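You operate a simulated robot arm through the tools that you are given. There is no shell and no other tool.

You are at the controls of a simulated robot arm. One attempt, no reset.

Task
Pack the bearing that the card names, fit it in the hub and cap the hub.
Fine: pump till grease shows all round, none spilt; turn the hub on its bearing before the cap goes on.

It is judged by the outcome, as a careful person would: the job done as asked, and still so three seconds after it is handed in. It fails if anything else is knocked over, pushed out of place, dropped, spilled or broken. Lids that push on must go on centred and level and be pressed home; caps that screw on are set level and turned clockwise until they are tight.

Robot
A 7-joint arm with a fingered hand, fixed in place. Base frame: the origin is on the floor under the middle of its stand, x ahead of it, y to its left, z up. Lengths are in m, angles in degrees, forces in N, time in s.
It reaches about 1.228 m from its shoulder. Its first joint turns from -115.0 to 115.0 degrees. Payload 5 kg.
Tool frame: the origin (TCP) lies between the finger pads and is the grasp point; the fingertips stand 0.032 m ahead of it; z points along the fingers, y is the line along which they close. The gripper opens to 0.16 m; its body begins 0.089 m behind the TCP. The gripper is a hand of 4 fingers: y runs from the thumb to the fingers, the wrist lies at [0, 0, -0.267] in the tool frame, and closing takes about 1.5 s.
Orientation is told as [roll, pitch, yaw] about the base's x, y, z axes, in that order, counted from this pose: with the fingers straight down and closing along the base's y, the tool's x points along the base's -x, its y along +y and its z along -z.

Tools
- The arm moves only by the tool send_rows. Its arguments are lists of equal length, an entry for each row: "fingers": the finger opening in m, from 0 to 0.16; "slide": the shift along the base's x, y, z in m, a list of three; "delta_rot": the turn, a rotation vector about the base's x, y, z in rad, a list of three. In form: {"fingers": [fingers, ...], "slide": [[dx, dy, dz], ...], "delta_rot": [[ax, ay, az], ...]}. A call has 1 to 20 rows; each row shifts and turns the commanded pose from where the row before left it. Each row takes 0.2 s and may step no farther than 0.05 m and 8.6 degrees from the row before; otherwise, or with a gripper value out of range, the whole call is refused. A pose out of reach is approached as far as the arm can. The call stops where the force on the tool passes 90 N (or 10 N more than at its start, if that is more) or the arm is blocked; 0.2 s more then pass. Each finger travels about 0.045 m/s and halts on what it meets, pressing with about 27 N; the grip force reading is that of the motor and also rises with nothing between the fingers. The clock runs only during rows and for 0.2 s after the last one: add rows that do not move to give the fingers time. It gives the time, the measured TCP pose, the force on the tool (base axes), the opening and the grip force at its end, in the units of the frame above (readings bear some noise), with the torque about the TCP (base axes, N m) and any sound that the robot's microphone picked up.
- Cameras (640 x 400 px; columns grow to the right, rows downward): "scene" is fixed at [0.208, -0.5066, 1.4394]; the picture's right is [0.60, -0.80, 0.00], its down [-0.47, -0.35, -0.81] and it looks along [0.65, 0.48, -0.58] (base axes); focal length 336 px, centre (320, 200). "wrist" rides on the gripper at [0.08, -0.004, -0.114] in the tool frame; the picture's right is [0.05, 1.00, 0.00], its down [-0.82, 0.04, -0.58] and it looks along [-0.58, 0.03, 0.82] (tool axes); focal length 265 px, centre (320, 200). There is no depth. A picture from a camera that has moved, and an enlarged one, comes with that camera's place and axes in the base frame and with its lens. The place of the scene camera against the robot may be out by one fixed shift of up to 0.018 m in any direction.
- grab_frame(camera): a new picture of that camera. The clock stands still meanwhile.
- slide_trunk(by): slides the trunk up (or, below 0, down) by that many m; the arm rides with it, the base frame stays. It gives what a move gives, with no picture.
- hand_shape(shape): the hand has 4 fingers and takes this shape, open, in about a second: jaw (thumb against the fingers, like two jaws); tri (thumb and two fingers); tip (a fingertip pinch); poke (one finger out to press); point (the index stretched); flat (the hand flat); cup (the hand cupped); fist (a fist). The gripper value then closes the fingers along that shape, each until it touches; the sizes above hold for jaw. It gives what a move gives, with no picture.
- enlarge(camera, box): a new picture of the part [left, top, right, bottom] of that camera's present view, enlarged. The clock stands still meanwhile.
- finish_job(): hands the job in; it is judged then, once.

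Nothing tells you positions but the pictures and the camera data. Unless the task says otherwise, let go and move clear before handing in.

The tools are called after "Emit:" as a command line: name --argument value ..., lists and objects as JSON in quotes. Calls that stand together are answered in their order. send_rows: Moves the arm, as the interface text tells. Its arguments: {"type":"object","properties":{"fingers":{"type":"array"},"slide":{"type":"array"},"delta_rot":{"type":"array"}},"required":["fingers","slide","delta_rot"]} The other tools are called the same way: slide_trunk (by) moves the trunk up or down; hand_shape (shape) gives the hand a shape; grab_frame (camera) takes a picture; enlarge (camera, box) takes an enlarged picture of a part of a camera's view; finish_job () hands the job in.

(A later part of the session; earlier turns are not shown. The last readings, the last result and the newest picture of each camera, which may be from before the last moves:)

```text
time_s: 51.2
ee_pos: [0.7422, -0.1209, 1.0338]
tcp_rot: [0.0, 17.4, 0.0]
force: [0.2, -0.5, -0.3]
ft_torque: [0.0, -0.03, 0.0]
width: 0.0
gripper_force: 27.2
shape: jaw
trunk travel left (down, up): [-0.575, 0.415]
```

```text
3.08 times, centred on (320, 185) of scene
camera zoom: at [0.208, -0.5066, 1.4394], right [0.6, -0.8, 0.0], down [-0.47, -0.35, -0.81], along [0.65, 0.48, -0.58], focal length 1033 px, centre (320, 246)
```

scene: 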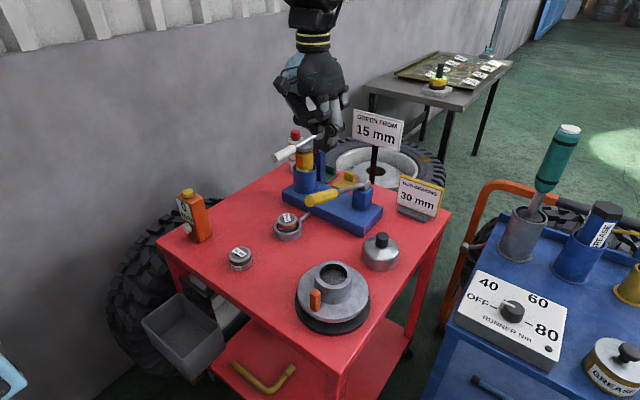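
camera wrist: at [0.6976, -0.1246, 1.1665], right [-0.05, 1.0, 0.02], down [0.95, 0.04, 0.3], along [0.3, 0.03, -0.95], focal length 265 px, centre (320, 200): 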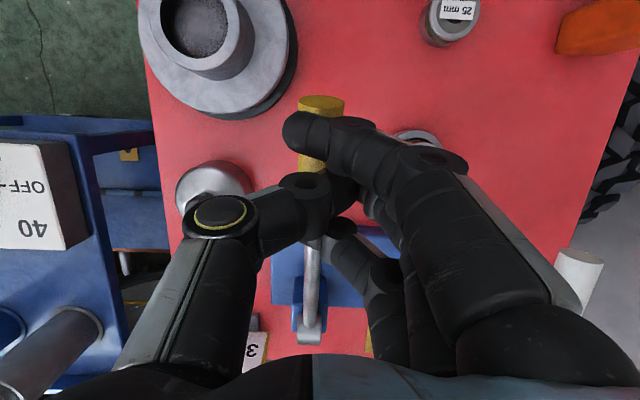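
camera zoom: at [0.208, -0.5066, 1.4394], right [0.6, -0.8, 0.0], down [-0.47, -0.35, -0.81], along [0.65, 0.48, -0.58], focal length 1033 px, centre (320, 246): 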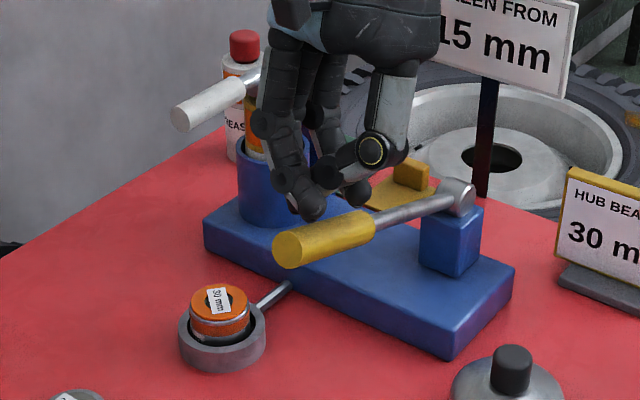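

Grease now shows all round the top of the bearing with none spilt, so pumping is done. I'll lift the hand off the lever and return over the bearing at yaw 50° with the fingers open.

Emit:
send_rows --fingers '[0.0, 0.0, 0.0, 0.05, 0.1, 0.1, 0.1, 0.1, 0.1, 0.1, 0.1, 0.1]' --slide '[[0.003, 0, 0.03], [0, 0, 0.03], [0, 0, 0.02], [0.001, 0.02, 0], [0.001, 0.02, 0], [0.001, 0.022, 0], [0.001, 0.022, 0], [0.001, 0.022, 0], [0.0004, 0.0207, 0], [0, 0, 0], [0, 0, 0], [0, 0, 0]]' --delta_rot '[[0, -0.1018, 0], [0, -0.1018, 0], [0, -0.1018, 0], [0, 0, 0.1454], [0, 0, 0.1454], [0, 0, 0.1454], [0, 0, 0.1454], [0, 0, 0.1454], [0, 0, 0.1454], [0, 0, 0], [0, 0, 0], [0, 0, 0]]'

Emit:
grab_frame --camera "wrist"

Emit:
enlarge --camera "wrist" --box '[240, 40, 400, 200]'

```text
time_s: 53.8
ee_pos: [0.7499, 0.0074, 1.115]
tcp_rot: [0.0, 0.0, 50.0]
force: [-0.2, 0.6, 0.0]
ft_torque: [0.0, 0.01, 0.0]
width: 0.0996
gripper_force: 0.1
shape: jaw
trunk travel left (down, up): [-0.575, 0.415]
```

```text
taken
camera wrist: at [0.7024, -0.0558, 1.2286], right [-0.8, 0.6, 0.0], down [0.49, 0.65, 0.58], along [0.35, 0.46, -0.82], focal length 265 px, centre (320, 200)
```

wrist: 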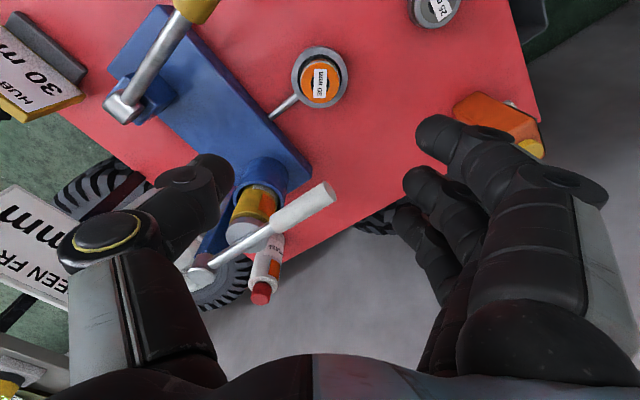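

```text
2.50 times, centred on (320, 120) of wrist
camera zoom: at [0.7024, -0.0558, 1.2286], right [-0.8, 0.6, 0.0], down [0.49, 0.65, 0.58], along [0.35, 0.46, -0.82], focal length 664 px, centre (320, 400)
```

zoom: 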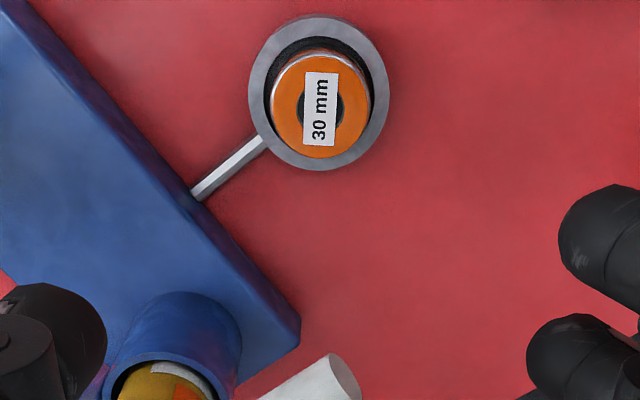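

Alignment is good. I'll lower and grip the packed bearing slightly higher than before so the fingertips clear the hub rim later.

Emit:
send_rows --fingers '[0.1, 0.1, 0.1, 0.1, 0.1, 0.1, 0.1, 0.1]' --slide '[[0.0005, -0.0015, -0.04], [0, 0, -0.04], [0, 0, -0.04], [0, 0, -0.04], [0, 0, -0.04], [0, 0, -0.03], [0, 0, -0.0215], [0, 0, 0]]' --delta_rot '[[0, 0, 0], [0, 0, 0], [0, 0, 0], [0, 0, 0], [0, 0, 0], [0, 0, 0], [0, 0, 0], [0, 0, 0]]'

Emit:
enlarge --camera "wrist" --box '[200, 60, 440, 240]'

Emit:
enlarge --camera "scene" --box '[250, 170, 350, 260]'

```text
time_s: 55.6
ee_pos: [0.7517, 0.0051, 0.8621]
tcp_rot: [0.0, 0.0, 49.9]
force: [0.3, 0.6, 0.2]
ft_torque: [0.0, -0.02, -0.02]
width: 0.0994
gripper_force: 0.1
shape: jaw
trunk travel left (down, up): [-0.575, 0.415]
```

```text
2.22 times, centred on (320, 150) of wrist
camera zoom: at [0.7021, -0.059, 0.977], right [-0.8, 0.6, 0.0], down [0.49, 0.65, 0.58], along [0.35, 0.46, -0.82], focal length 590 px, centre (320, 311)
```

zoom: 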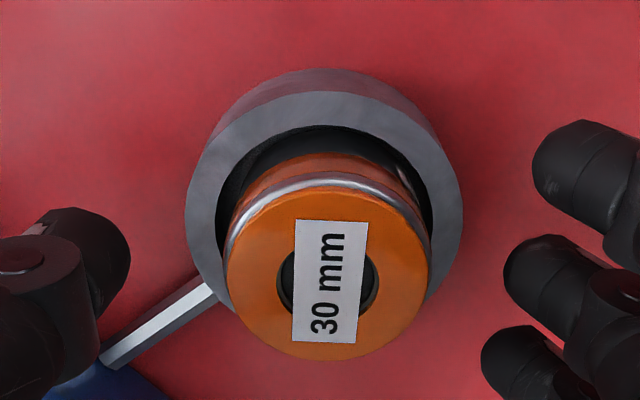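

```text
4.44 times, centred on (300, 215) of scene
camera zoom: at [0.208, -0.5066, 1.4394], right [0.6, -0.8, 0.0], down [-0.47, -0.35, -0.81], along [0.65, 0.48, -0.58], focal length 1492 px, centre (409, 133)
```

zoom: 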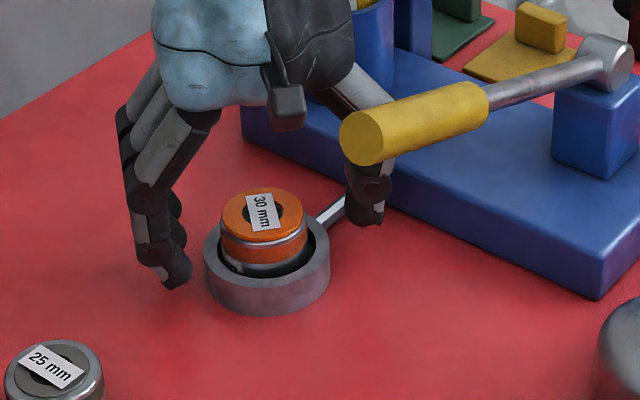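

Emit:
send_rows --fingers '[0.1, 0.03, 0.03, 0.03, 0.03, 0.03, 0.03, 0.03, 0.03]' --slide '[[-0.0014, 0.0008, 0.001], [0, 0, 0], [0, 0, 0], [0, 0, 0], [0, 0, 0], [0, 0, 0], [0, 0, 0], [0, 0, 0], [0, 0, 0]]' --delta_rot '[[0, 0, 0], [0, 0, 0], [0, 0, 0], [0, 0, 0], [0, 0, 0], [0, 0, 0], [0, 0, 0], [0, 0, 0], [0, 0, 0]]'

Emit:
enlarge --camera "wrist" --box '[200, 60, 440, 240]'

Emit:
enlarge --camera "scene" --box '[250, 170, 350, 260]'

```text
time_s: 57.6
ee_pos: [0.7498, 0.0052, 0.8634]
tcp_rot: [0.0, -0.1, 50.0]
force: [-1.2, 0.8, 0.1]
ft_torque: [0.04, 0.01, 0.02]
width: 0.0357
gripper_force: 26.6
shape: jaw
trunk travel left (down, up): [-0.575, 0.415]
```

```text
2.22 times, centred on (320, 150) of wrist
camera zoom: at [0.701, -0.0577, 0.9784], right [-0.8, 0.6, 0.0], down [0.49, 0.65, 0.58], along [0.35, 0.46, -0.82], focal length 590 px, centre (320, 311)
```

zoom: 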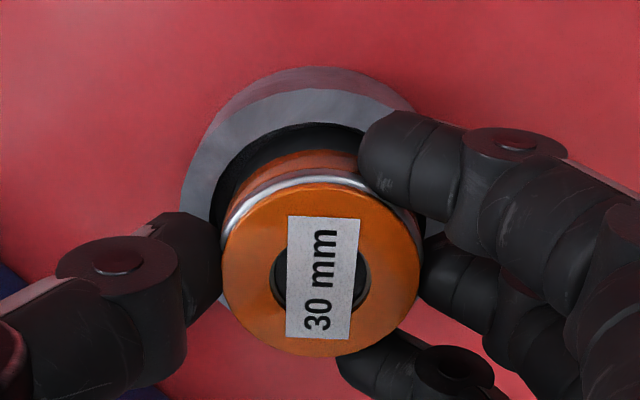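

```text
4.44 times, centred on (300, 215) of scene
camera zoom: at [0.208, -0.5066, 1.4394], right [0.6, -0.8, 0.0], down [-0.47, -0.35, -0.81], along [0.65, 0.48, -0.58], focal length 1492 px, centre (409, 133)
```

zoom: 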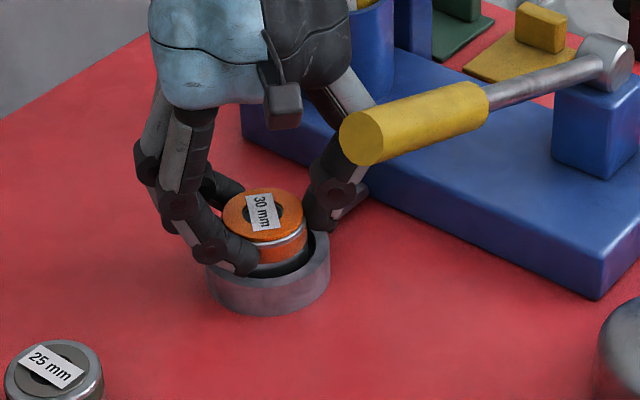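

The bearing is gripped. I'll lift it clear and carry it high over the lever towards the hub, turning back to yaw 0.

Emit:
send_rows --fingers '[0.03, 0.03, 0.03, 0.03, 0.03, 0.03, 0.03, 0.03, 0.03]' --slide '[[0, 0, 0.01], [0, 0, 0.02], [0, 0, 0.03], [0, 0, 0.04], [0, 0, 0.045], [0, 0, 0.045], [0, 0, 0.045], [0, 0, 0.03], [0, 0, 0]]' --delta_rot '[[0, 0, 0], [0, 0, 0], [0, 0, 0], [0, 0, 0], [0, 0, 0], [0, 0, 0], [0, 0, 0], [0, 0, 0], [0, 0, 0]]'

Emit:
enlarge --camera "scene" --box '[230, 100, 390, 260]'

```text
time_s: 59.6
ee_pos: [0.749, 0.0044, 1.1276]
tcp_rot: [0.0, 0.0, 49.9]
force: [0.7, -0.8, -4.3]
ft_torque: [0.03, 0.02, -0.01]
width: 0.0358
gripper_force: 27.0
shape: jaw
trunk travel left (down, up): [-0.575, 0.415]
```

```text
2.50 times, centred on (310, 180) of scene
camera zoom: at [0.208, -0.5066, 1.4394], right [0.6, -0.8, 0.0], down [-0.47, -0.35, -0.81], along [0.65, 0.48, -0.58], focal length 839 px, centre (345, 250)
```

zoom: 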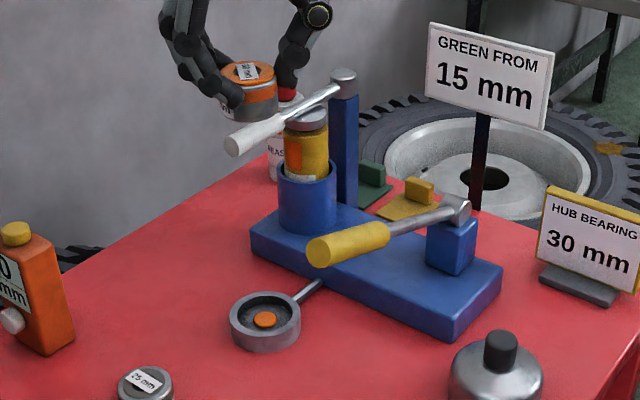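

Emit:
send_rows --fingers '[0.03, 0.03, 0.03, 0.03, 0.03, 0.03, 0.03, 0.03, 0.03]' --slide '[[-0.0156, -0.0297, 0], [-0.0156, -0.0297, 0], [-0.0156, -0.0297, 0], [-0.0156, -0.0297, 0], [-0.0156, -0.0297, 0], [-0.0156, -0.0297, 0], [-0.0156, -0.0297, 0], [-0.0156, -0.0297, 0], [0, 0, 0]]' --delta_rot '[[0, 0, -0.109], [0, 0, -0.109], [0, 0, -0.109], [0, 0, -0.109], [0, 0, -0.109], [0, 0, -0.109], [0, 0, -0.109], [0, 0, -0.109], [0, 0, 0]]'

Emit:
grab_frame --camera "wrist"

Emit:
enlarge --camera "wrist" --box '[200, 40, 440, 230]'

```text
time_s: 61.6
ee_pos: [0.6235, -0.2318, 1.1277]
tcp_rot: [0.0, 0.0, -0.1]
force: [0.0, -0.4, -3.8]
ft_torque: [-0.01, 0.02, 0.0]
width: 0.0355
gripper_force: 26.4
shape: jaw
trunk travel left (down, up): [-0.575, 0.415]
```

```text
taken
camera wrist: at [0.5428, -0.236, 1.2426], right [-0.05, 1.0, 0.0], down [0.82, 0.04, 0.58], along [0.58, 0.03, -0.82], focal length 265 px, centre (320, 200)
```

wrist: 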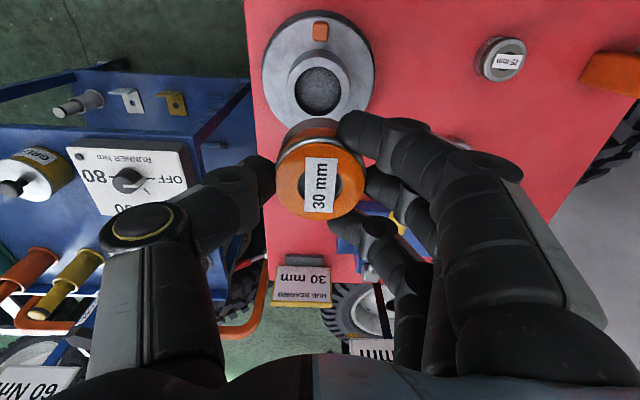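

```text
2.11 times, centred on (320, 135) of wrist
camera zoom: at [0.5428, -0.236, 1.2426], right [-0.05, 1.0, 0.0], down [0.82, 0.04, 0.58], along [0.58, 0.03, -0.82], focal length 559 px, centre (320, 337)
```

zoom: 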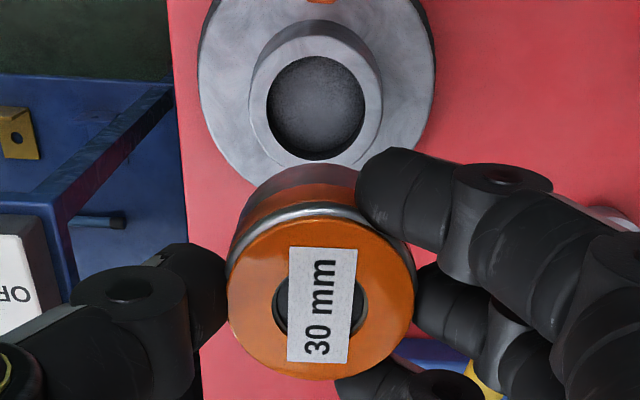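

The hub bore is at about (0.6245, -0.2345) with its rim at about z 0.89. I'll correct by a few millimetres, lower to just above the rim and check again.

Emit:
send_rows --fingers '[0.03, 0.03, 0.03, 0.03, 0.03, 0.03]' --slide '[[0.0036, -0.0029, -0.02], [0, 0, -0.04], [0, 0, -0.04], [0, 0, -0.04], [0, 0, -0.025], [0, 0, 0]]' --delta_rot '[[0, 0, 0], [0, 0, 0], [0, 0, 0], [0, 0, 0], [0, 0, 0], [0, 0, 0]]'

Emit:
enlarge --camera "wrist" --box '[200, 40, 440, 230]'

Emit:
enlarge --camera "scene" --box '[270, 180, 400, 340]'

```text
time_s: 63.0
ee_pos: [0.627, -0.2362, 0.9634]
tcp_rot: [-0.1, 0.0, -0.1]
force: [-0.4, -0.2, -4.3]
ft_torque: [-0.01, 0.01, 0.02]
width: 0.0354
gripper_force: 27.1
shape: jaw
trunk travel left (down, up): [-0.575, 0.415]
```

```text
2.11 times, centred on (320, 135) of wrist
camera zoom: at [0.5467, -0.239, 1.0778], right [-0.05, 1.0, 0.0], down [0.82, 0.04, 0.58], along [0.58, 0.03, -0.82], focal length 559 px, centre (320, 337)
```

zoom: 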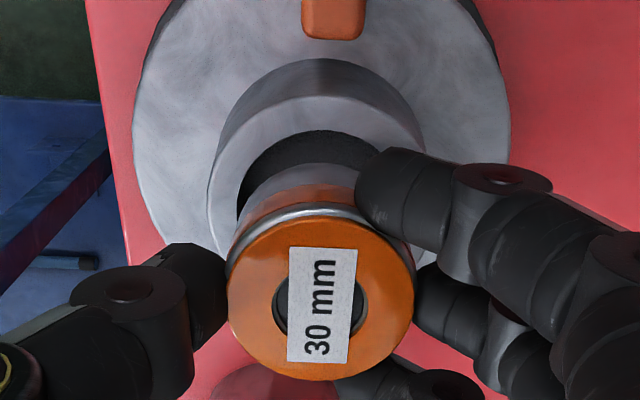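

```text
2.50 times, centred on (335, 260) of scene
camera zoom: at [0.208, -0.5066, 1.4394], right [0.6, -0.8, 0.0], down [-0.47, -0.35, -0.81], along [0.65, 0.48, -0.58], focal length 839 px, centre (282, 50)
```

zoom: 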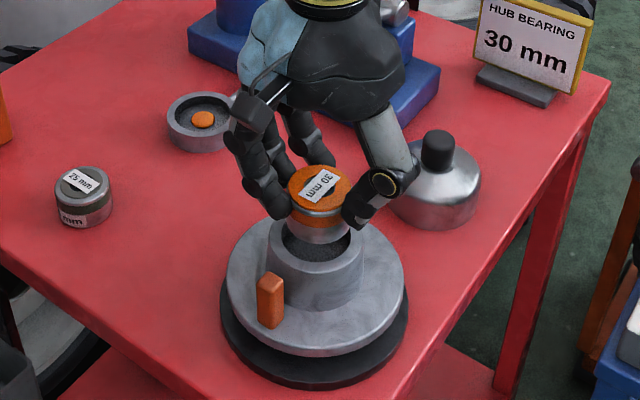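

Alignment is within about 2 mm. I'll nudge +1.8 mm in x and lower the bearing into the bore in small steps.

Emit:
send_rows --fingers '[0.03, 0.03, 0.03, 0.03, 0.03, 0.03]' --slide '[[0.0018, 0.0006, 0], [0, 0, -0.01], [0, 0, -0.008], [0, 0, -0.005], [0, 0, -0.005], [0, 0, 0]]' --delta_rot '[[0, 0, 0], [0, 0, 0], [0, 0, 0], [0, 0, 0], [0, 0, 0], [0, 0, 0]]'

Emit:
enlarge --camera "wrist" --box '[200, 40, 440, 230]'

Emit:
enlarge --camera "scene" --box '[280, 220, 400, 330]'

```text
time_s: 64.4
ee_pos: [0.6286, -0.2341, 0.9366]
tcp_rot: [0.1, 0.1, 0.0]
force: [-11.6, 0.5, -1.7]
ft_torque: [0.0, 0.46, 0.02]
width: 0.0353
gripper_force: 27.4
shape: jaw
trunk travel left (down, up): [-0.575, 0.415]
```

```text
2.11 times, centred on (320, 135) of wrist
camera zoom: at [0.5485, -0.2374, 1.0505], right [-0.05, 1.0, 0.0], down [0.82, 0.04, 0.58], along [0.58, 0.03, -0.82], focal length 559 px, centre (320, 337)
```

zoom: 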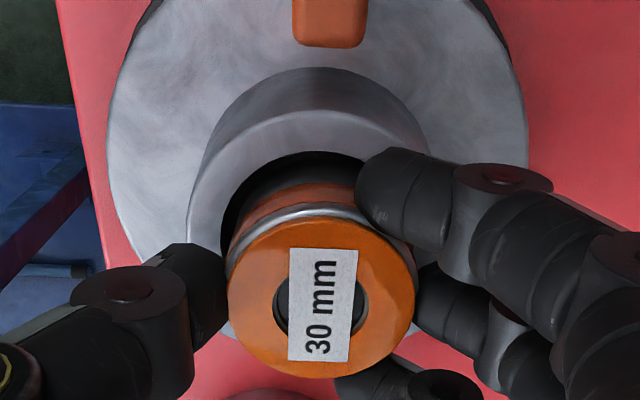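

```text
3.64 times, centred on (340, 275) of scene
camera zoom: at [0.208, -0.5066, 1.4394], right [0.6, -0.8, 0.0], down [-0.47, -0.35, -0.81], along [0.65, 0.48, -0.58], focal length 1221 px, centre (247, -73)
```

zoom: 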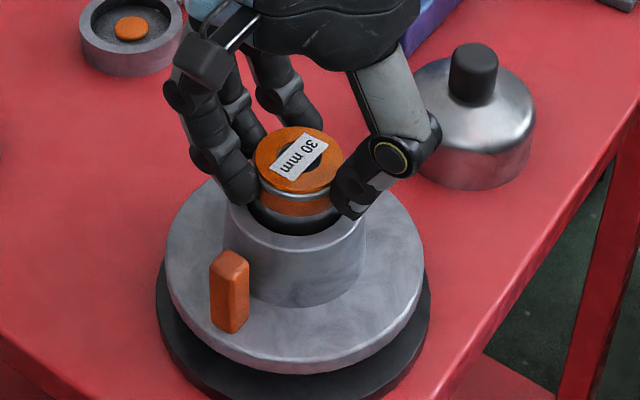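

A side force of -11.6 N in x shows the bearing touching the far wall of the bore. I'll shift back -2.5 mm in x and check the force.

Emit:
send_rows --fingers '[0.03, 0.03]' --slide '[[-0.0025, 0, 0.001], [0, 0, 0]]' --delta_rot '[[0, 0, 0], [0, 0, 0]]'

```text
time_s: 65.0
ee_pos: [0.6289, -0.2336, 0.9374]
tcp_rot: [0.0, 0.0, 0.0]
force: [-2.6, -0.2, -4.3]
ft_torque: [0.0, 0.09, 0.03]
width: 0.0355
gripper_force: 27.1
shape: jaw
trunk travel left (down, up): [-0.575, 0.415]
```

Emit:
send_rows --fingers '[0.03, 0.03]' --slide '[[0, 0, 0], [0, 0, 0]]' --delta_rot '[[0, 0, 0], [0, 0, 0]]'

Emit:
enlarge --camera "wrist" --box '[240, 80, 400, 230]'

```text
time_s: 65.6
ee_pos: [0.6277, -0.2336, 0.9377]
tcp_rot: [0.0, 0.0, 0.0]
force: [-0.4, 0.0, -4.6]
ft_torque: [-0.03, 0.0, -0.03]
width: 0.0354
gripper_force: 27.1
shape: jaw
trunk travel left (down, up): [-0.575, 0.415]
```

```text
2.67 times, centred on (320, 155) of wrist
camera zoom: at [0.5474, -0.2371, 1.0518], right [-0.05, 1.0, 0.0], down [0.82, 0.04, 0.58], along [0.58, 0.03, -0.82], focal length 708 px, centre (320, 320)
```

zoom: 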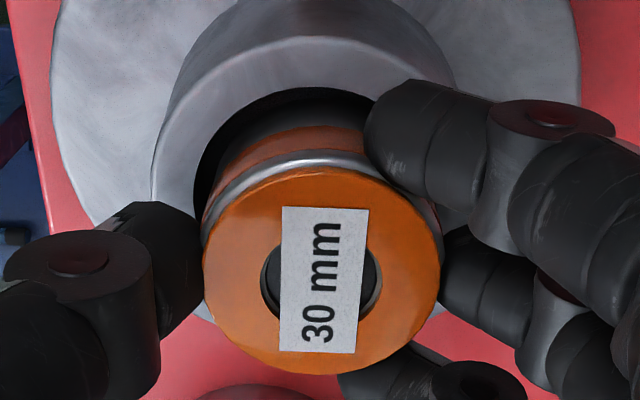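

The force is back to just the bearing's weight, so it is free in the bore. I'll nudge another -1 mm and go on lowering slowly.

Emit:
send_rows --fingers '[0.03, 0.03, 0.03, 0.03]' --slide '[[-0.001, 0, 0], [0, 0, -0.004], [0, 0, -0.004], [0, 0, 0]]' --delta_rot '[[0, 0, 0], [0, 0, 0], [0, 0, 0], [0, 0, 0]]'

```text
time_s: 66.6
ee_pos: [0.6269, -0.2337, 0.9285]
tcp_rot: [-0.1, 0.0, -0.1]
force: [-0.1, 0.0, -2.6]
ft_torque: [0.06, -0.02, 0.02]
width: 0.0351
gripper_force: 26.8
shape: jaw
trunk travel left (down, up): [-0.575, 0.415]
```

Emit:
send_rows --fingers '[0.03, 0.03, 0.03, 0.03]' --slide '[[0, 0, -0.002], [0, 0, -0.002], [0, 0, 0], [0, 0, 0]]' --delta_rot '[[0, 0, 0], [0, 0, 0], [0, 0, 0], [0, 0, 0]]'

Emit:
enlarge --camera "scene" --box '[290, 220, 390, 320]'

Emit:
enlarge --camera "wrist" --box '[240, 80, 400, 230]'

```text
time_s: 67.6
ee_pos: [0.6271, -0.2337, 0.9279]
tcp_rot: [-0.2, -0.2, -0.1]
force: [2.8, 0.3, 35.7]
ft_torque: [-0.15, -0.01, 0.01]
width: 0.0367
gripper_force: 27.0
shape: jaw
trunk travel left (down, up): [-0.575, 0.415]
```

```text
4.00 times, centred on (340, 270) of scene
camera zoom: at [0.208, -0.5066, 1.4394], right [0.6, -0.8, 0.0], down [-0.47, -0.35, -0.81], along [0.65, 0.48, -0.58], focal length 1343 px, centre (240, -80)
```

zoom: 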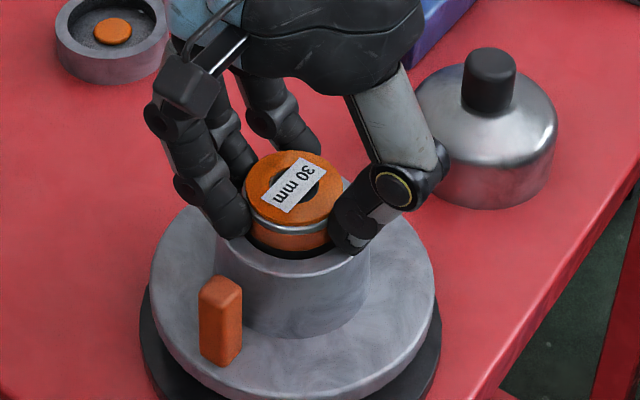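

```text
2.67 times, centred on (320, 155) of wrist
camera zoom: at [0.5454, -0.237, 1.042], right [-0.05, 1.0, 0.0], down [0.81, 0.04, 0.58], along [0.58, 0.03, -0.81], focal length 708 px, centre (320, 320)
```

zoom: 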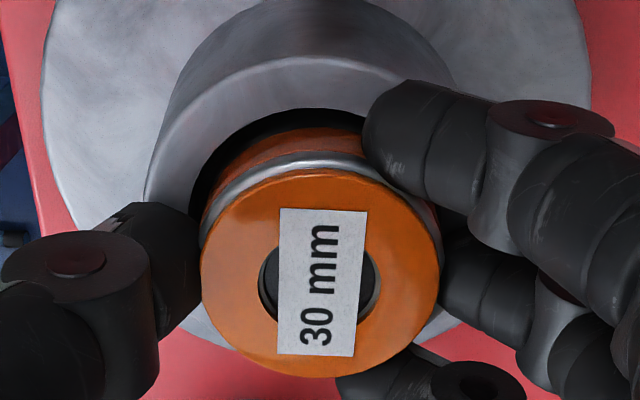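

Contact at 36 N, with the bearing in the bore. I'll ease up 1.5 mm, then open the fingers.

Emit:
send_rows --fingers '[0.03, 0.05, 0.07, 0.09, 0.1, 0.1, 0.1, 0.1, 0.1]' --slide '[[0, 0, 0.0015], [0, 0, 0], [0, 0, 0], [0, 0, 0], [0, 0, 0], [0, 0, 0], [0, 0, 0], [0, 0, 0], [0, 0, 0]]' --delta_rot '[[0, 0, 0], [0, 0, 0], [0, 0, 0], [0, 0, 0], [0, 0, 0], [0, 0, 0], [0, 0, 0], [0, 0, 0], [0, 0, 0]]'

Emit:
enlarge --camera "scene" --box '[290, 220, 390, 320]'

Emit:
enlarge --camera "wrist" --box '[200, 60, 440, 230]'

```text
time_s: 69.6
ee_pos: [0.6259, -0.2347, 0.927]
tcp_rot: [0.0, 0.0, 0.0]
force: [0.1, 0.5, 0.2]
ft_torque: [-0.02, -0.02, 0.02]
width: 0.0996
gripper_force: 0.0
shape: jaw
trunk travel left (down, up): [-0.575, 0.415]
```

```text
4.00 times, centred on (340, 270) of scene
camera zoom: at [0.208, -0.5066, 1.4394], right [0.6, -0.8, 0.0], down [-0.47, -0.35, -0.81], along [0.65, 0.48, -0.58], focal length 1343 px, centre (240, -80)
```

zoom: 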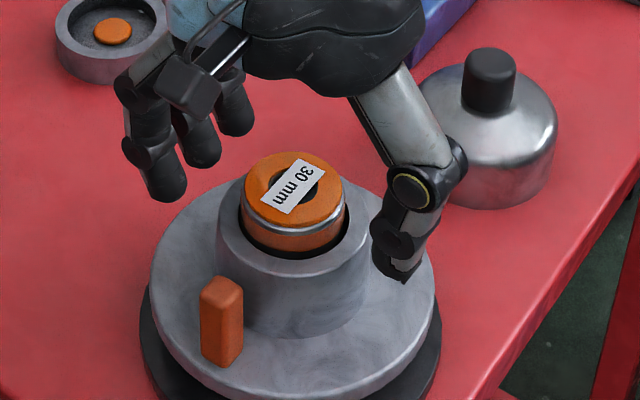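

```text
2.35 times, centred on (320, 145) of wrist
camera zoom: at [0.5454, -0.2375, 1.0415], right [-0.05, 1.0, 0.0], down [0.82, 0.04, 0.58], along [0.58, 0.03, -0.82], focal length 624 px, centre (320, 329)
```

zoom: 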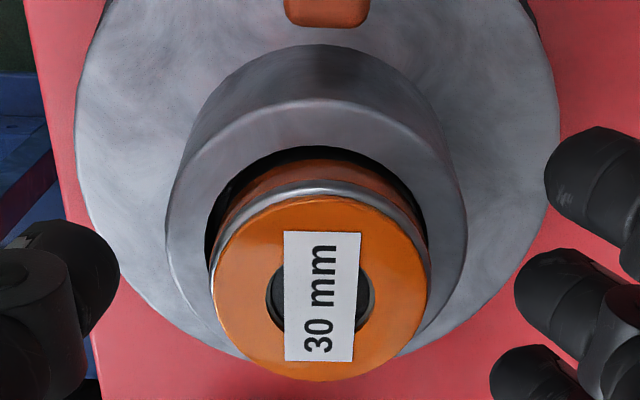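

The bearing is upright and centred in the hub. I'll raise the hand and inspect the seating.

Emit:
send_rows --fingers '[0.1, 0.1, 0.1, 0.1, 0.1, 0.1]' --slide '[[0, 0, 0.02], [0, 0, 0.04], [0, 0, 0.04], [0, 0, 0.04], [0, 0, 0.03], [0, 0, 0]]' --delta_rot '[[0, 0, 0], [0, 0, 0], [0, 0, 0], [0, 0, 0], [0, 0, 0], [0, 0, 0]]'

Emit:
grab_frame --camera "wrist"

Emit:
enlarge --camera "wrist" --box '[230, 0, 410, 140]'

Emit:
enlarge --camera "scene" --box '[290, 225, 410, 325]'

```text
time_s: 71.0
ee_pos: [0.6263, -0.2332, 1.0971]
tcp_rot: [0.0, 0.1, 0.0]
force: [0.1, -0.4, 0.3]
ft_torque: [0.02, -0.01, -0.01]
width: 0.0995
gripper_force: 0.1
shape: jaw
trunk travel left (down, up): [-0.575, 0.415]
```

```text
taken
camera wrist: at [0.5452, -0.2368, 1.2109], right [-0.05, 1.0, 0.0], down [0.82, 0.04, 0.58], along [0.58, 0.03, -0.82], focal length 265 px, centre (320, 200)
```

wrist: 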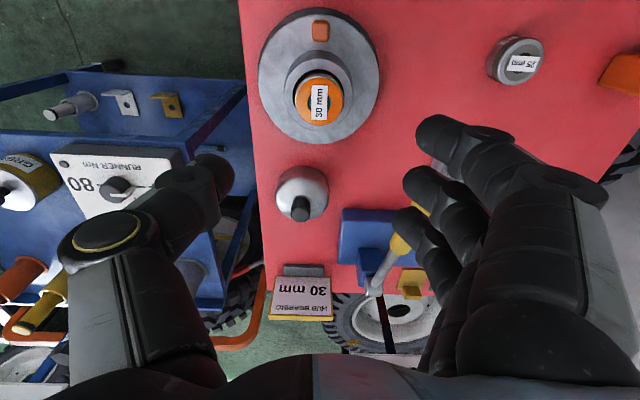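

```text
2.86 times, centred on (320, 70) of wrist
camera zoom: at [0.5452, -0.2368, 1.2109], right [-0.05, 1.0, 0.0], down [0.82, 0.04, 0.58], along [0.58, 0.03, -0.82], focal length 758 px, centre (320, 571)
```

zoom: 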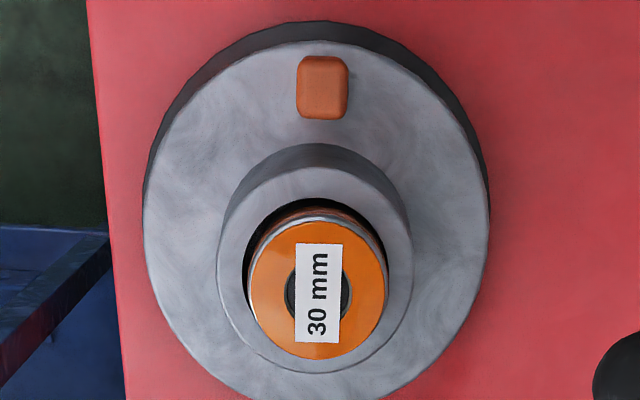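

```text
4.00 times, centred on (350, 275) of scene
camera zoom: at [0.208, -0.5066, 1.4394], right [0.6, -0.8, 0.0], down [-0.47, -0.35, -0.81], along [0.65, 0.48, -0.58], focal length 1343 px, centre (200, -100)
```

zoom: 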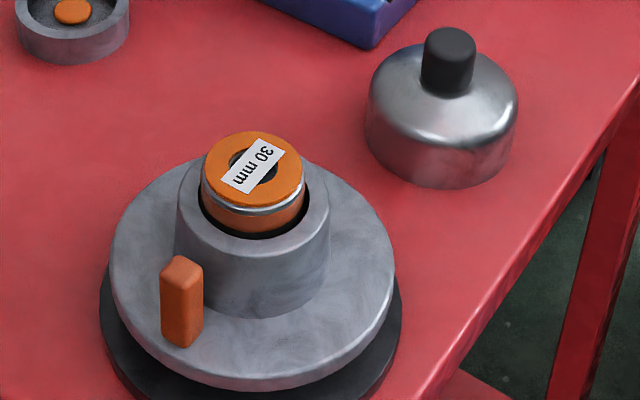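

The bearing did not drop on release, so it is resting on the bore's seat. Next I turn the hub by pushing its orange peg at about (0.557, -0.236, top 0.898). I'll set the hand to "poke" up here and look at the finger.

Emit:
hand_shape --shape "poke"

Emit:
grab_frame --camera "wrist"

Emit:
enlarge --camera "scene" --box '[250, 120, 430, 320]'

```text
time_s: 71.9
ee_pos: [0.6259, -0.233, 1.0957]
tcp_rot: [0.0, 0.1, 0.0]
force: [0.3, 0.3, -0.2]
ft_torque: [-0.03, 0.03, -0.01]
width: 0.0
gripper_force: 0.0
shape: poke
trunk travel left (down, up): [-0.575, 0.415]
```

```text
taken
camera wrist: at [0.5453, -0.2367, 1.2108], right [-0.05, 1.0, 0.0], down [0.82, 0.04, 0.58], along [0.58, 0.03, -0.82], focal length 265 px, centre (320, 200)
```

wrist: 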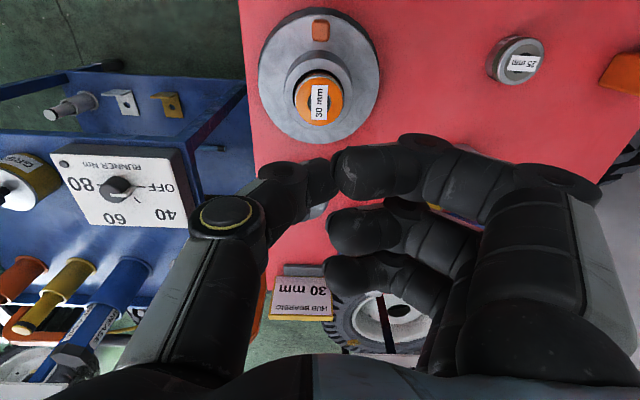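

```text
2.00 times, centred on (340, 220) of scene
camera zoom: at [0.208, -0.5066, 1.4394], right [0.6, -0.8, 0.0], down [-0.47, -0.35, -0.81], along [0.65, 0.48, -0.58], focal length 672 px, centre (280, 160)
```

zoom: 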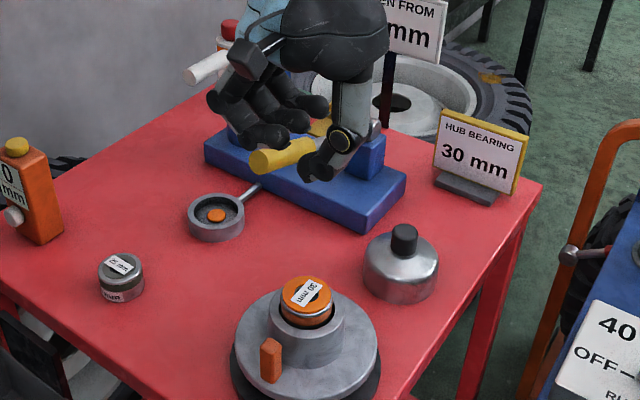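

Emit:
hand_shape --shape "point"

Emit:
grab_frame --camera "wrist"

Emit:
enlarge --camera "scene" --box '[250, 120, 430, 320]'

```text
time_s: 72.8
ee_pos: [0.6248, -0.233, 1.0968]
tcp_rot: [-0.1, 0.1, 0.1]
force: [-0.1, 0.3, -0.4]
ft_torque: [0.02, -0.03, 0.01]
width: 0.1524
gripper_force: 0.2
shape: point
trunk travel left (down, up): [-0.575, 0.415]
```

```text
taken
camera wrist: at [0.5453, -0.2367, 1.2108], right [-0.05, 1.0, 0.0], down [0.82, 0.04, 0.58], along [0.58, 0.03, -0.82], focal length 265 px, centre (320, 200)
```

wrist: 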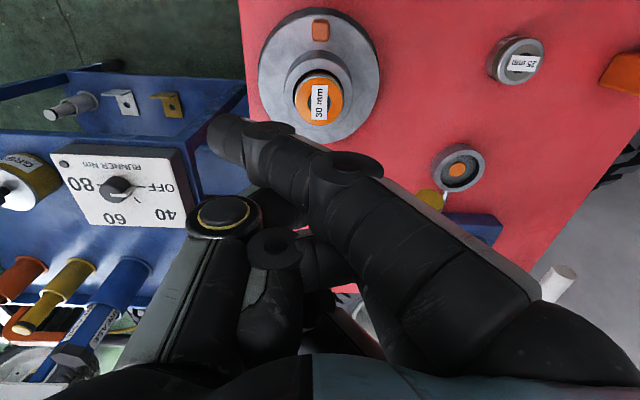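

```text
2.00 times, centred on (340, 220) of scene
camera zoom: at [0.208, -0.5066, 1.4394], right [0.6, -0.8, 0.0], down [-0.47, -0.35, -0.81], along [0.65, 0.48, -0.58], focal length 672 px, centre (280, 160)
```

zoom: 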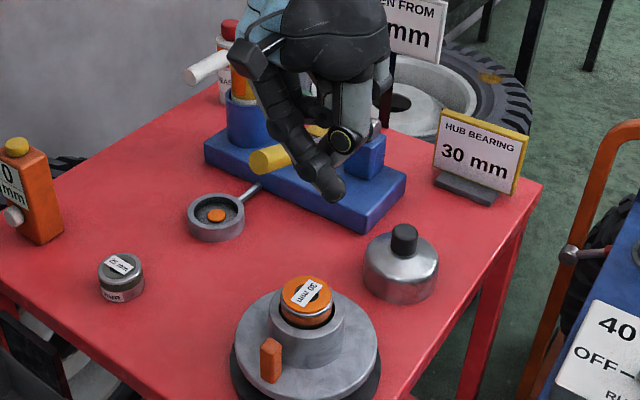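

"Point" stretches the index at a slant. I'll try the fingertip pinch shape, which could hold the peg like a crank.

Emit:
hand_shape --shape "tip"

Emit:
grab_frame --camera "wrist"

Emit:
enlarge --camera "scene" --box '[250, 120, 430, 320]'

```text
time_s: 73.7
ee_pos: [0.6255, -0.234, 1.096]
tcp_rot: [-0.1, 0.1, -0.1]
force: [0.2, -0.3, 0.3]
ft_torque: [-0.01, -0.01, 0.02]
width: 0.1599
gripper_force: 0.0
shape: tip
trunk travel left (down, up): [-0.575, 0.415]
```

```text
taken
camera wrist: at [0.5453, -0.2367, 1.2107], right [-0.05, 1.0, 0.0], down [0.82, 0.04, 0.58], along [0.58, 0.03, -0.82], focal length 265 px, centre (320, 200)
```

wrist: 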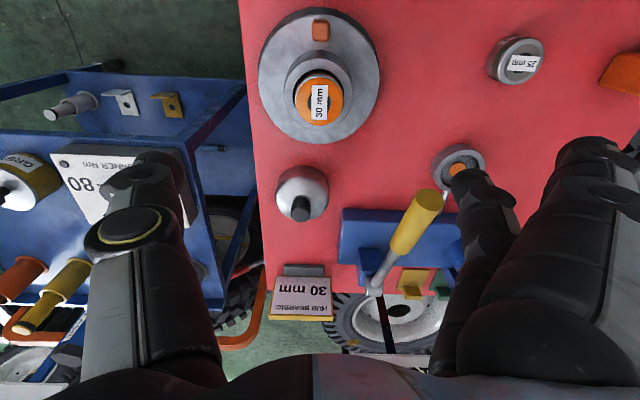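

```text
2.00 times, centred on (340, 220) of scene
camera zoom: at [0.208, -0.5066, 1.4394], right [0.6, -0.8, 0.0], down [-0.47, -0.35, -0.81], along [0.65, 0.48, -0.58], focal length 672 px, centre (280, 160)
```

zoom: 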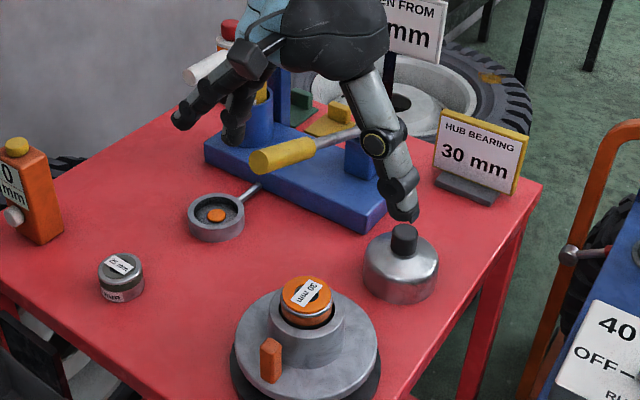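

In the "tip" shape only the thumb and middle finger pinch, which suits the peg and later the cap's knob. I'll move above the peg with the fingers partly closed and check alignment.

Emit:
send_rows --fingers '[0.08, 0.08, 0.08, 0.08, 0.08, 0.08]' --slide '[[-0.03, -0.001, 0], [-0.03, -0.001, -0.02], [-0.0085, -0.001, -0.04], [0, 0, -0.02], [0, 0, 0], [0, 0, 0]]' --delta_rot '[[0, 0, 0], [0, 0, 0], [0, 0, 0], [0, 0, 0], [0, 0, 0], [0, 0, 0]]'

Emit:
grab_frame --camera "wrist"

Emit:
enlarge --camera "scene" --box '[240, 140, 400, 340]'

```text
time_s: 75.1
ee_pos: [0.56, -0.2363, 1.0171]
tcp_rot: [-0.1, -0.1, 0.0]
force: [-0.2, 0.4, 0.3]
ft_torque: [0.02, 0.01, 0.01]
width: 0.0813
gripper_force: 0.1
shape: tip
trunk travel left (down, up): [-0.575, 0.415]
```

```text
taken
camera wrist: at [0.478, -0.2405, 1.1316], right [-0.05, 1.0, 0.0], down [0.82, 0.04, 0.58], along [0.58, 0.03, -0.82], focal length 265 px, centre (320, 200)
```

wrist: 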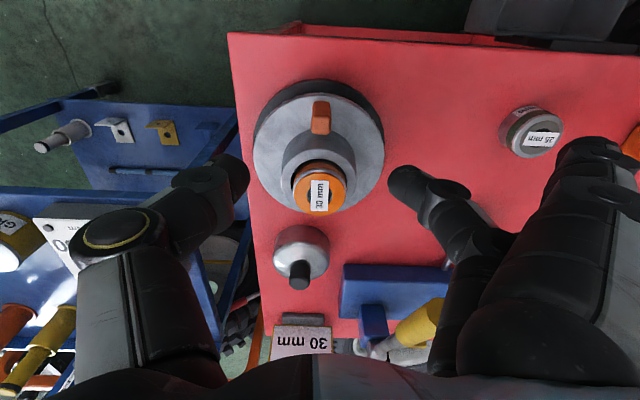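

```text
2.00 times, centred on (320, 240) of scene
camera zoom: at [0.208, -0.5066, 1.4394], right [0.6, -0.8, 0.0], down [-0.47, -0.35, -0.81], along [0.65, 0.48, -0.58], focal length 672 px, centre (320, 120)
```

zoom: 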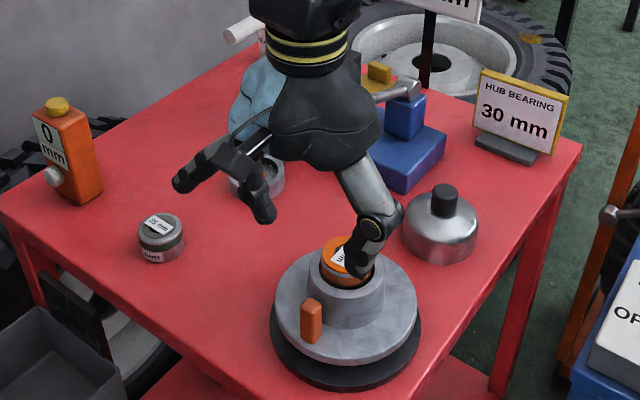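

Emit:
enlarge --camera "wrist" --box '[230, 60, 410, 220]'

```text
2.50 times, centred on (320, 140) of wrist
camera zoom: at [0.478, -0.2405, 1.1316], right [-0.05, 1.0, 0.0], down [0.82, 0.04, 0.58], along [0.58, 0.03, -0.82], focal length 664 px, centre (320, 350)
```

zoom: 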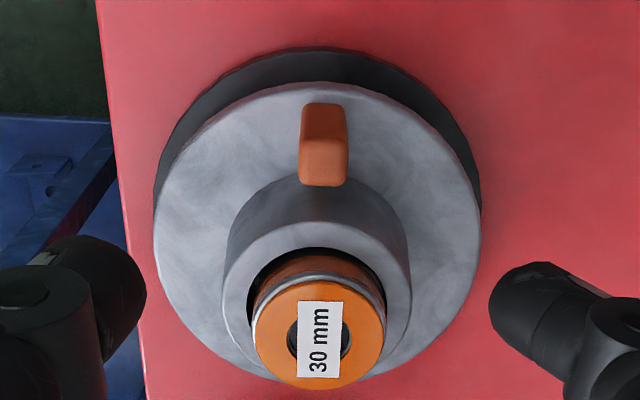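

The peg's top is at about (0.5605, -0.235, 0.90). I'll lower around it and close the pinch.

Emit:
send_rows --fingers '[0.08, 0.08, 0.08, 0.08, 0.08, 0.01, 0.01, 0.01, 0.01, 0.01, 0.01, 0.01]' --slide '[[0.0015, 0.001, -0.03], [0, 0, -0.04], [0, 0, -0.03], [0, 0, -0.024], [0, 0, 0], [0, 0, 0], [0, 0, 0], [0, 0, 0], [0, 0, 0], [0, 0, 0], [0, 0, 0], [0, 0, 0]]' --delta_rot '[[0, 0, 0], [0, 0, 0], [0, 0, 0], [0, 0, 0], [0, 0, 0], [0, 0, 0], [0, 0, 0], [0, 0, 0], [0, 0, 0], [0, 0, 0], [0, 0, 0], [0, 0, 0]]'

Emit:
grab_frame --camera "wrist"

Emit:
enlarge --camera "scene" --box '[250, 180, 400, 340]'

```text
time_s: 77.7
ee_pos: [0.5605, -0.2369, 0.8941]
tcp_rot: [0.0, 0.0, 0.0]
force: [0.3, 2.0, -4.1]
ft_torque: [0.08, -0.02, -0.01]
width: 0.0124
gripper_force: 27.1
shape: tip
trunk travel left (down, up): [-0.575, 0.415]
```

```text
taken
camera wrist: at [0.4803, -0.2407, 1.0082], right [-0.05, 1.0, 0.0], down [0.82, 0.04, 0.58], along [0.58, 0.03, -0.82], focal length 265 px, centre (320, 200)
```

wrist: 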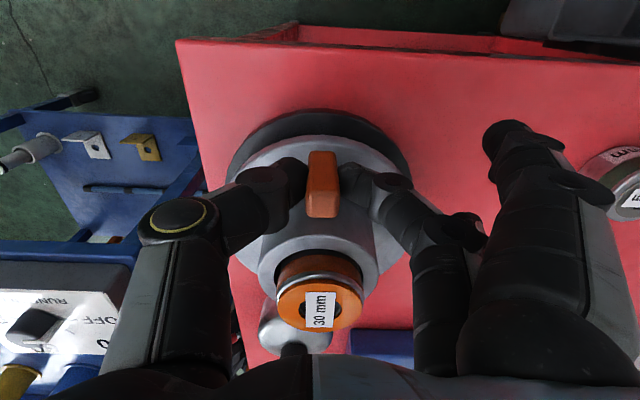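

```text
2.50 times, centred on (325, 260) of scene
camera zoom: at [0.208, -0.5066, 1.4394], right [0.6, -0.8, 0.0], down [-0.47, -0.35, -0.81], along [0.65, 0.48, -0.58], focal length 839 px, centre (308, 50)
```

zoom: 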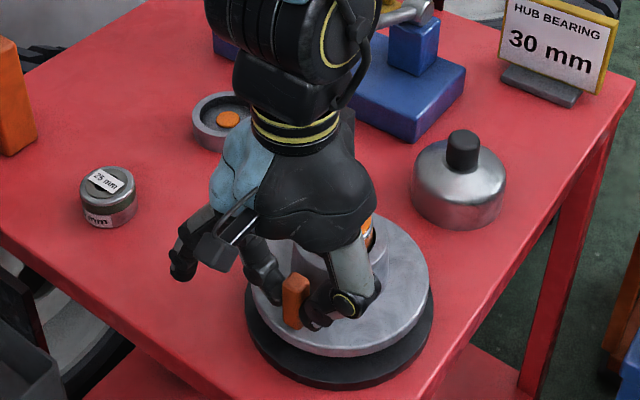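

The peg is pinched. I'll crank the hub counter-clockwise about its axis, with a short first move to check the forces.

Emit:
send_rows --fingers '[0.01, 0.01, 0.01, 0.01]' --slide '[[0.0009, -0.009, 0], [0.0022, -0.0087, 0], [0.0033, -0.0083, 0], [0, 0, 0]]' --delta_rot '[[0, 0, 0.1396], [0, 0, 0.1396], [0, 0, 0.1396], [0, 0, 0]]'

Emit:
enlarge --camera "scene" --box '[250, 180, 400, 340]'

Emit:
grab_frame --camera "wrist"

```text
time_s: 78.7
ee_pos: [0.5667, -0.2642, 0.8921]
tcp_rot: [-0.1, -0.1, 24.1]
force: [5.1, 1.9, 6.7]
ft_torque: [0.08, -0.07, 0.02]
width: 0.0123
gripper_force: 26.9
shape: tip
trunk travel left (down, up): [-0.575, 0.415]
```

```text
2.50 times, centred on (325, 260) of scene
camera zoom: at [0.208, -0.5066, 1.4394], right [0.6, -0.8, 0.0], down [-0.47, -0.35, -0.81], along [0.65, 0.48, -0.58], focal length 839 px, centre (308, 50)
```

zoom: 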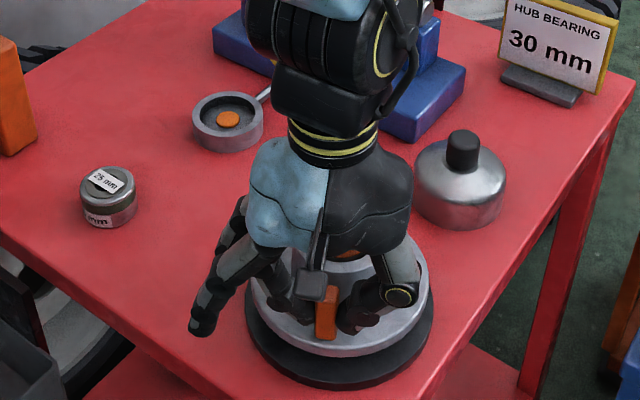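

```text
taken
camera wrist: at [0.4951, -0.2995, 1.0075], right [-0.45, 0.89, 0.0], down [0.73, 0.37, 0.58], along [0.52, 0.26, -0.82], focal length 265 px, centre (320, 200)
```

wrist: 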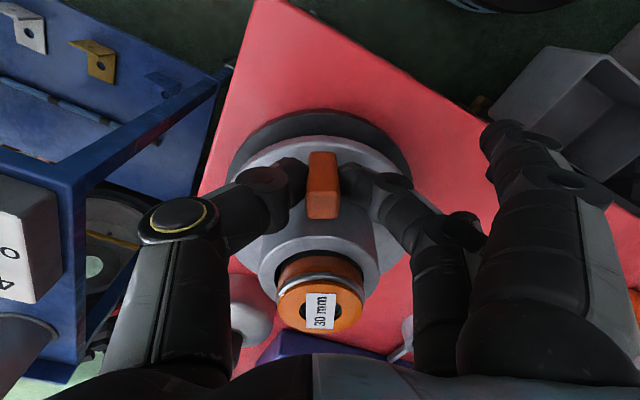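

The hub turns freely with low force. I'll continue to about 88°.

Emit:
send_rows --fingers '[0.01, 0.01, 0.01, 0.01, 0.01, 0.01, 0.01, 0.01, 0.01]' --slide '[[0.0045, -0.0079, 0], [0.0055, -0.0071, 0], [0.0064, -0.0062, 0], [0.0073, -0.0054, 0], [0.0079, -0.0043, 0], [0.0085, -0.003, 0], [0.0088, -0.0019, 0], [0.0089, -0.0008, 0], [0, 0, 0]]' --delta_rot '[[0, 0, 0.1396], [0, 0, 0.1396], [0, 0, 0.1396], [0, 0, 0.1396], [0, 0, 0.1396], [0, 0, 0.1396], [0, 0, 0.1396], [0, 0, 0.1396], [0, 0, 0]]'

Emit:
enlarge --camera "scene" --box '[250, 180, 430, 340]'

Emit:
grab_frame --camera "wrist"

```text
time_s: 80.7
ee_pos: [0.6232, -0.2996, 0.893]
tcp_rot: [0.0, 0.0, 88.0]
force: [-0.1, 0.2, 9.1]
ft_torque: [0.03, 0.06, -0.08]
width: 0.0123
gripper_force: 26.9
shape: tip
trunk travel left (down, up): [-0.575, 0.415]
```

```text
2.50 times, centred on (340, 260) of scene
camera zoom: at [0.208, -0.5066, 1.4394], right [0.6, -0.8, 0.0], down [-0.47, -0.35, -0.81], along [0.65, 0.48, -0.58], focal length 839 px, centre (270, 50)
```

zoom: 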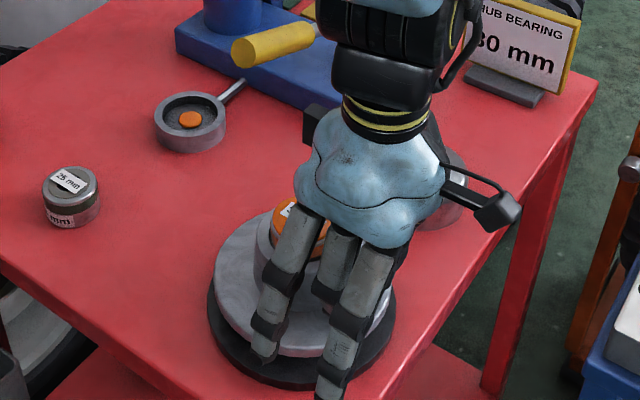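

```text
taken
camera wrist: at [0.6245, -0.379, 1.0073], right [-1.0, -0.02, 0.0], down [-0.01, 0.82, 0.58], along [-0.01, 0.58, -0.82], focal length 265 px, centre (320, 200)
```

wrist: 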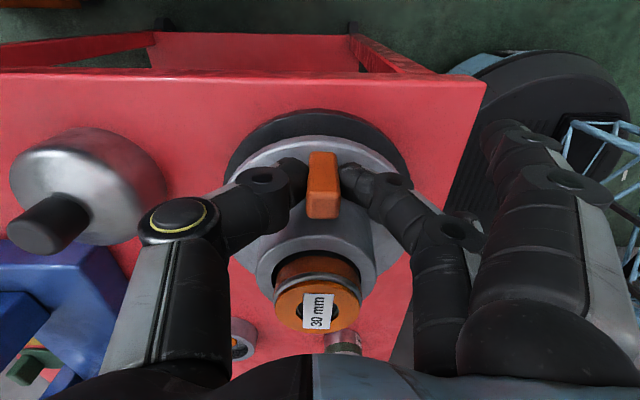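

The hub has turned about 88° with little force. There is clearance to the cap, so I'll carry on round for a generous turn.

Emit:
send_rows --fingers '[0.01, 0.01, 0.01, 0.01]' --slide '[[0.0091, 0.0006, 0.0005], [0.0088, 0.0018, 0.0005], [0.0085, 0.0031, 0], [0, 0, 0]]' --delta_rot '[[0, 0, 0.1396], [0, 0, 0.1396], [0, 0, 0.1396], [0, 0, 0]]'

Emit:
grab_frame --camera "wrist"

Emit:
enlarge --camera "scene" --box '[250, 180, 430, 340]'

```text
time_s: 81.7
ee_pos: [0.6469, -0.3112, 0.8976]
tcp_rot: [-0.3, 0.6, 107.4]
force: [16.6, -78.8, 38.7]
ft_torque: [-1.05, 0.02, 0.34]
width: 0.0128
gripper_force: 26.8
shape: tip
out of reach, approached as far as the arm can: row 3
trunk travel left (down, up): [-0.575, 0.415]
```

```text
taken
camera wrist: at [0.6743, -0.3848, 1.012], right [-0.94, -0.35, 0.0], down [-0.29, 0.77, 0.57], along [-0.2, 0.53, -0.82], focal length 265 px, centre (320, 200)
```

wrist: 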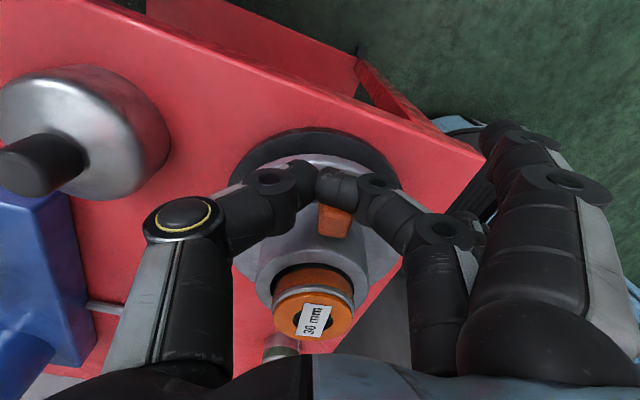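

```text
2.50 times, centred on (340, 260) of scene
camera zoom: at [0.208, -0.5066, 1.4394], right [0.6, -0.8, 0.0], down [-0.47, -0.35, -0.81], along [0.65, 0.48, -0.58], focal length 839 px, centre (270, 50)
```

zoom: 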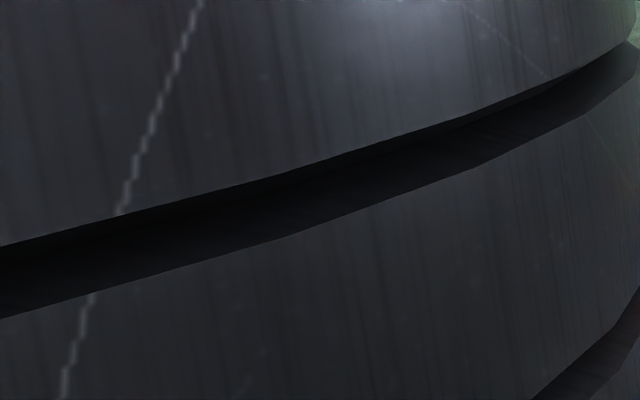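

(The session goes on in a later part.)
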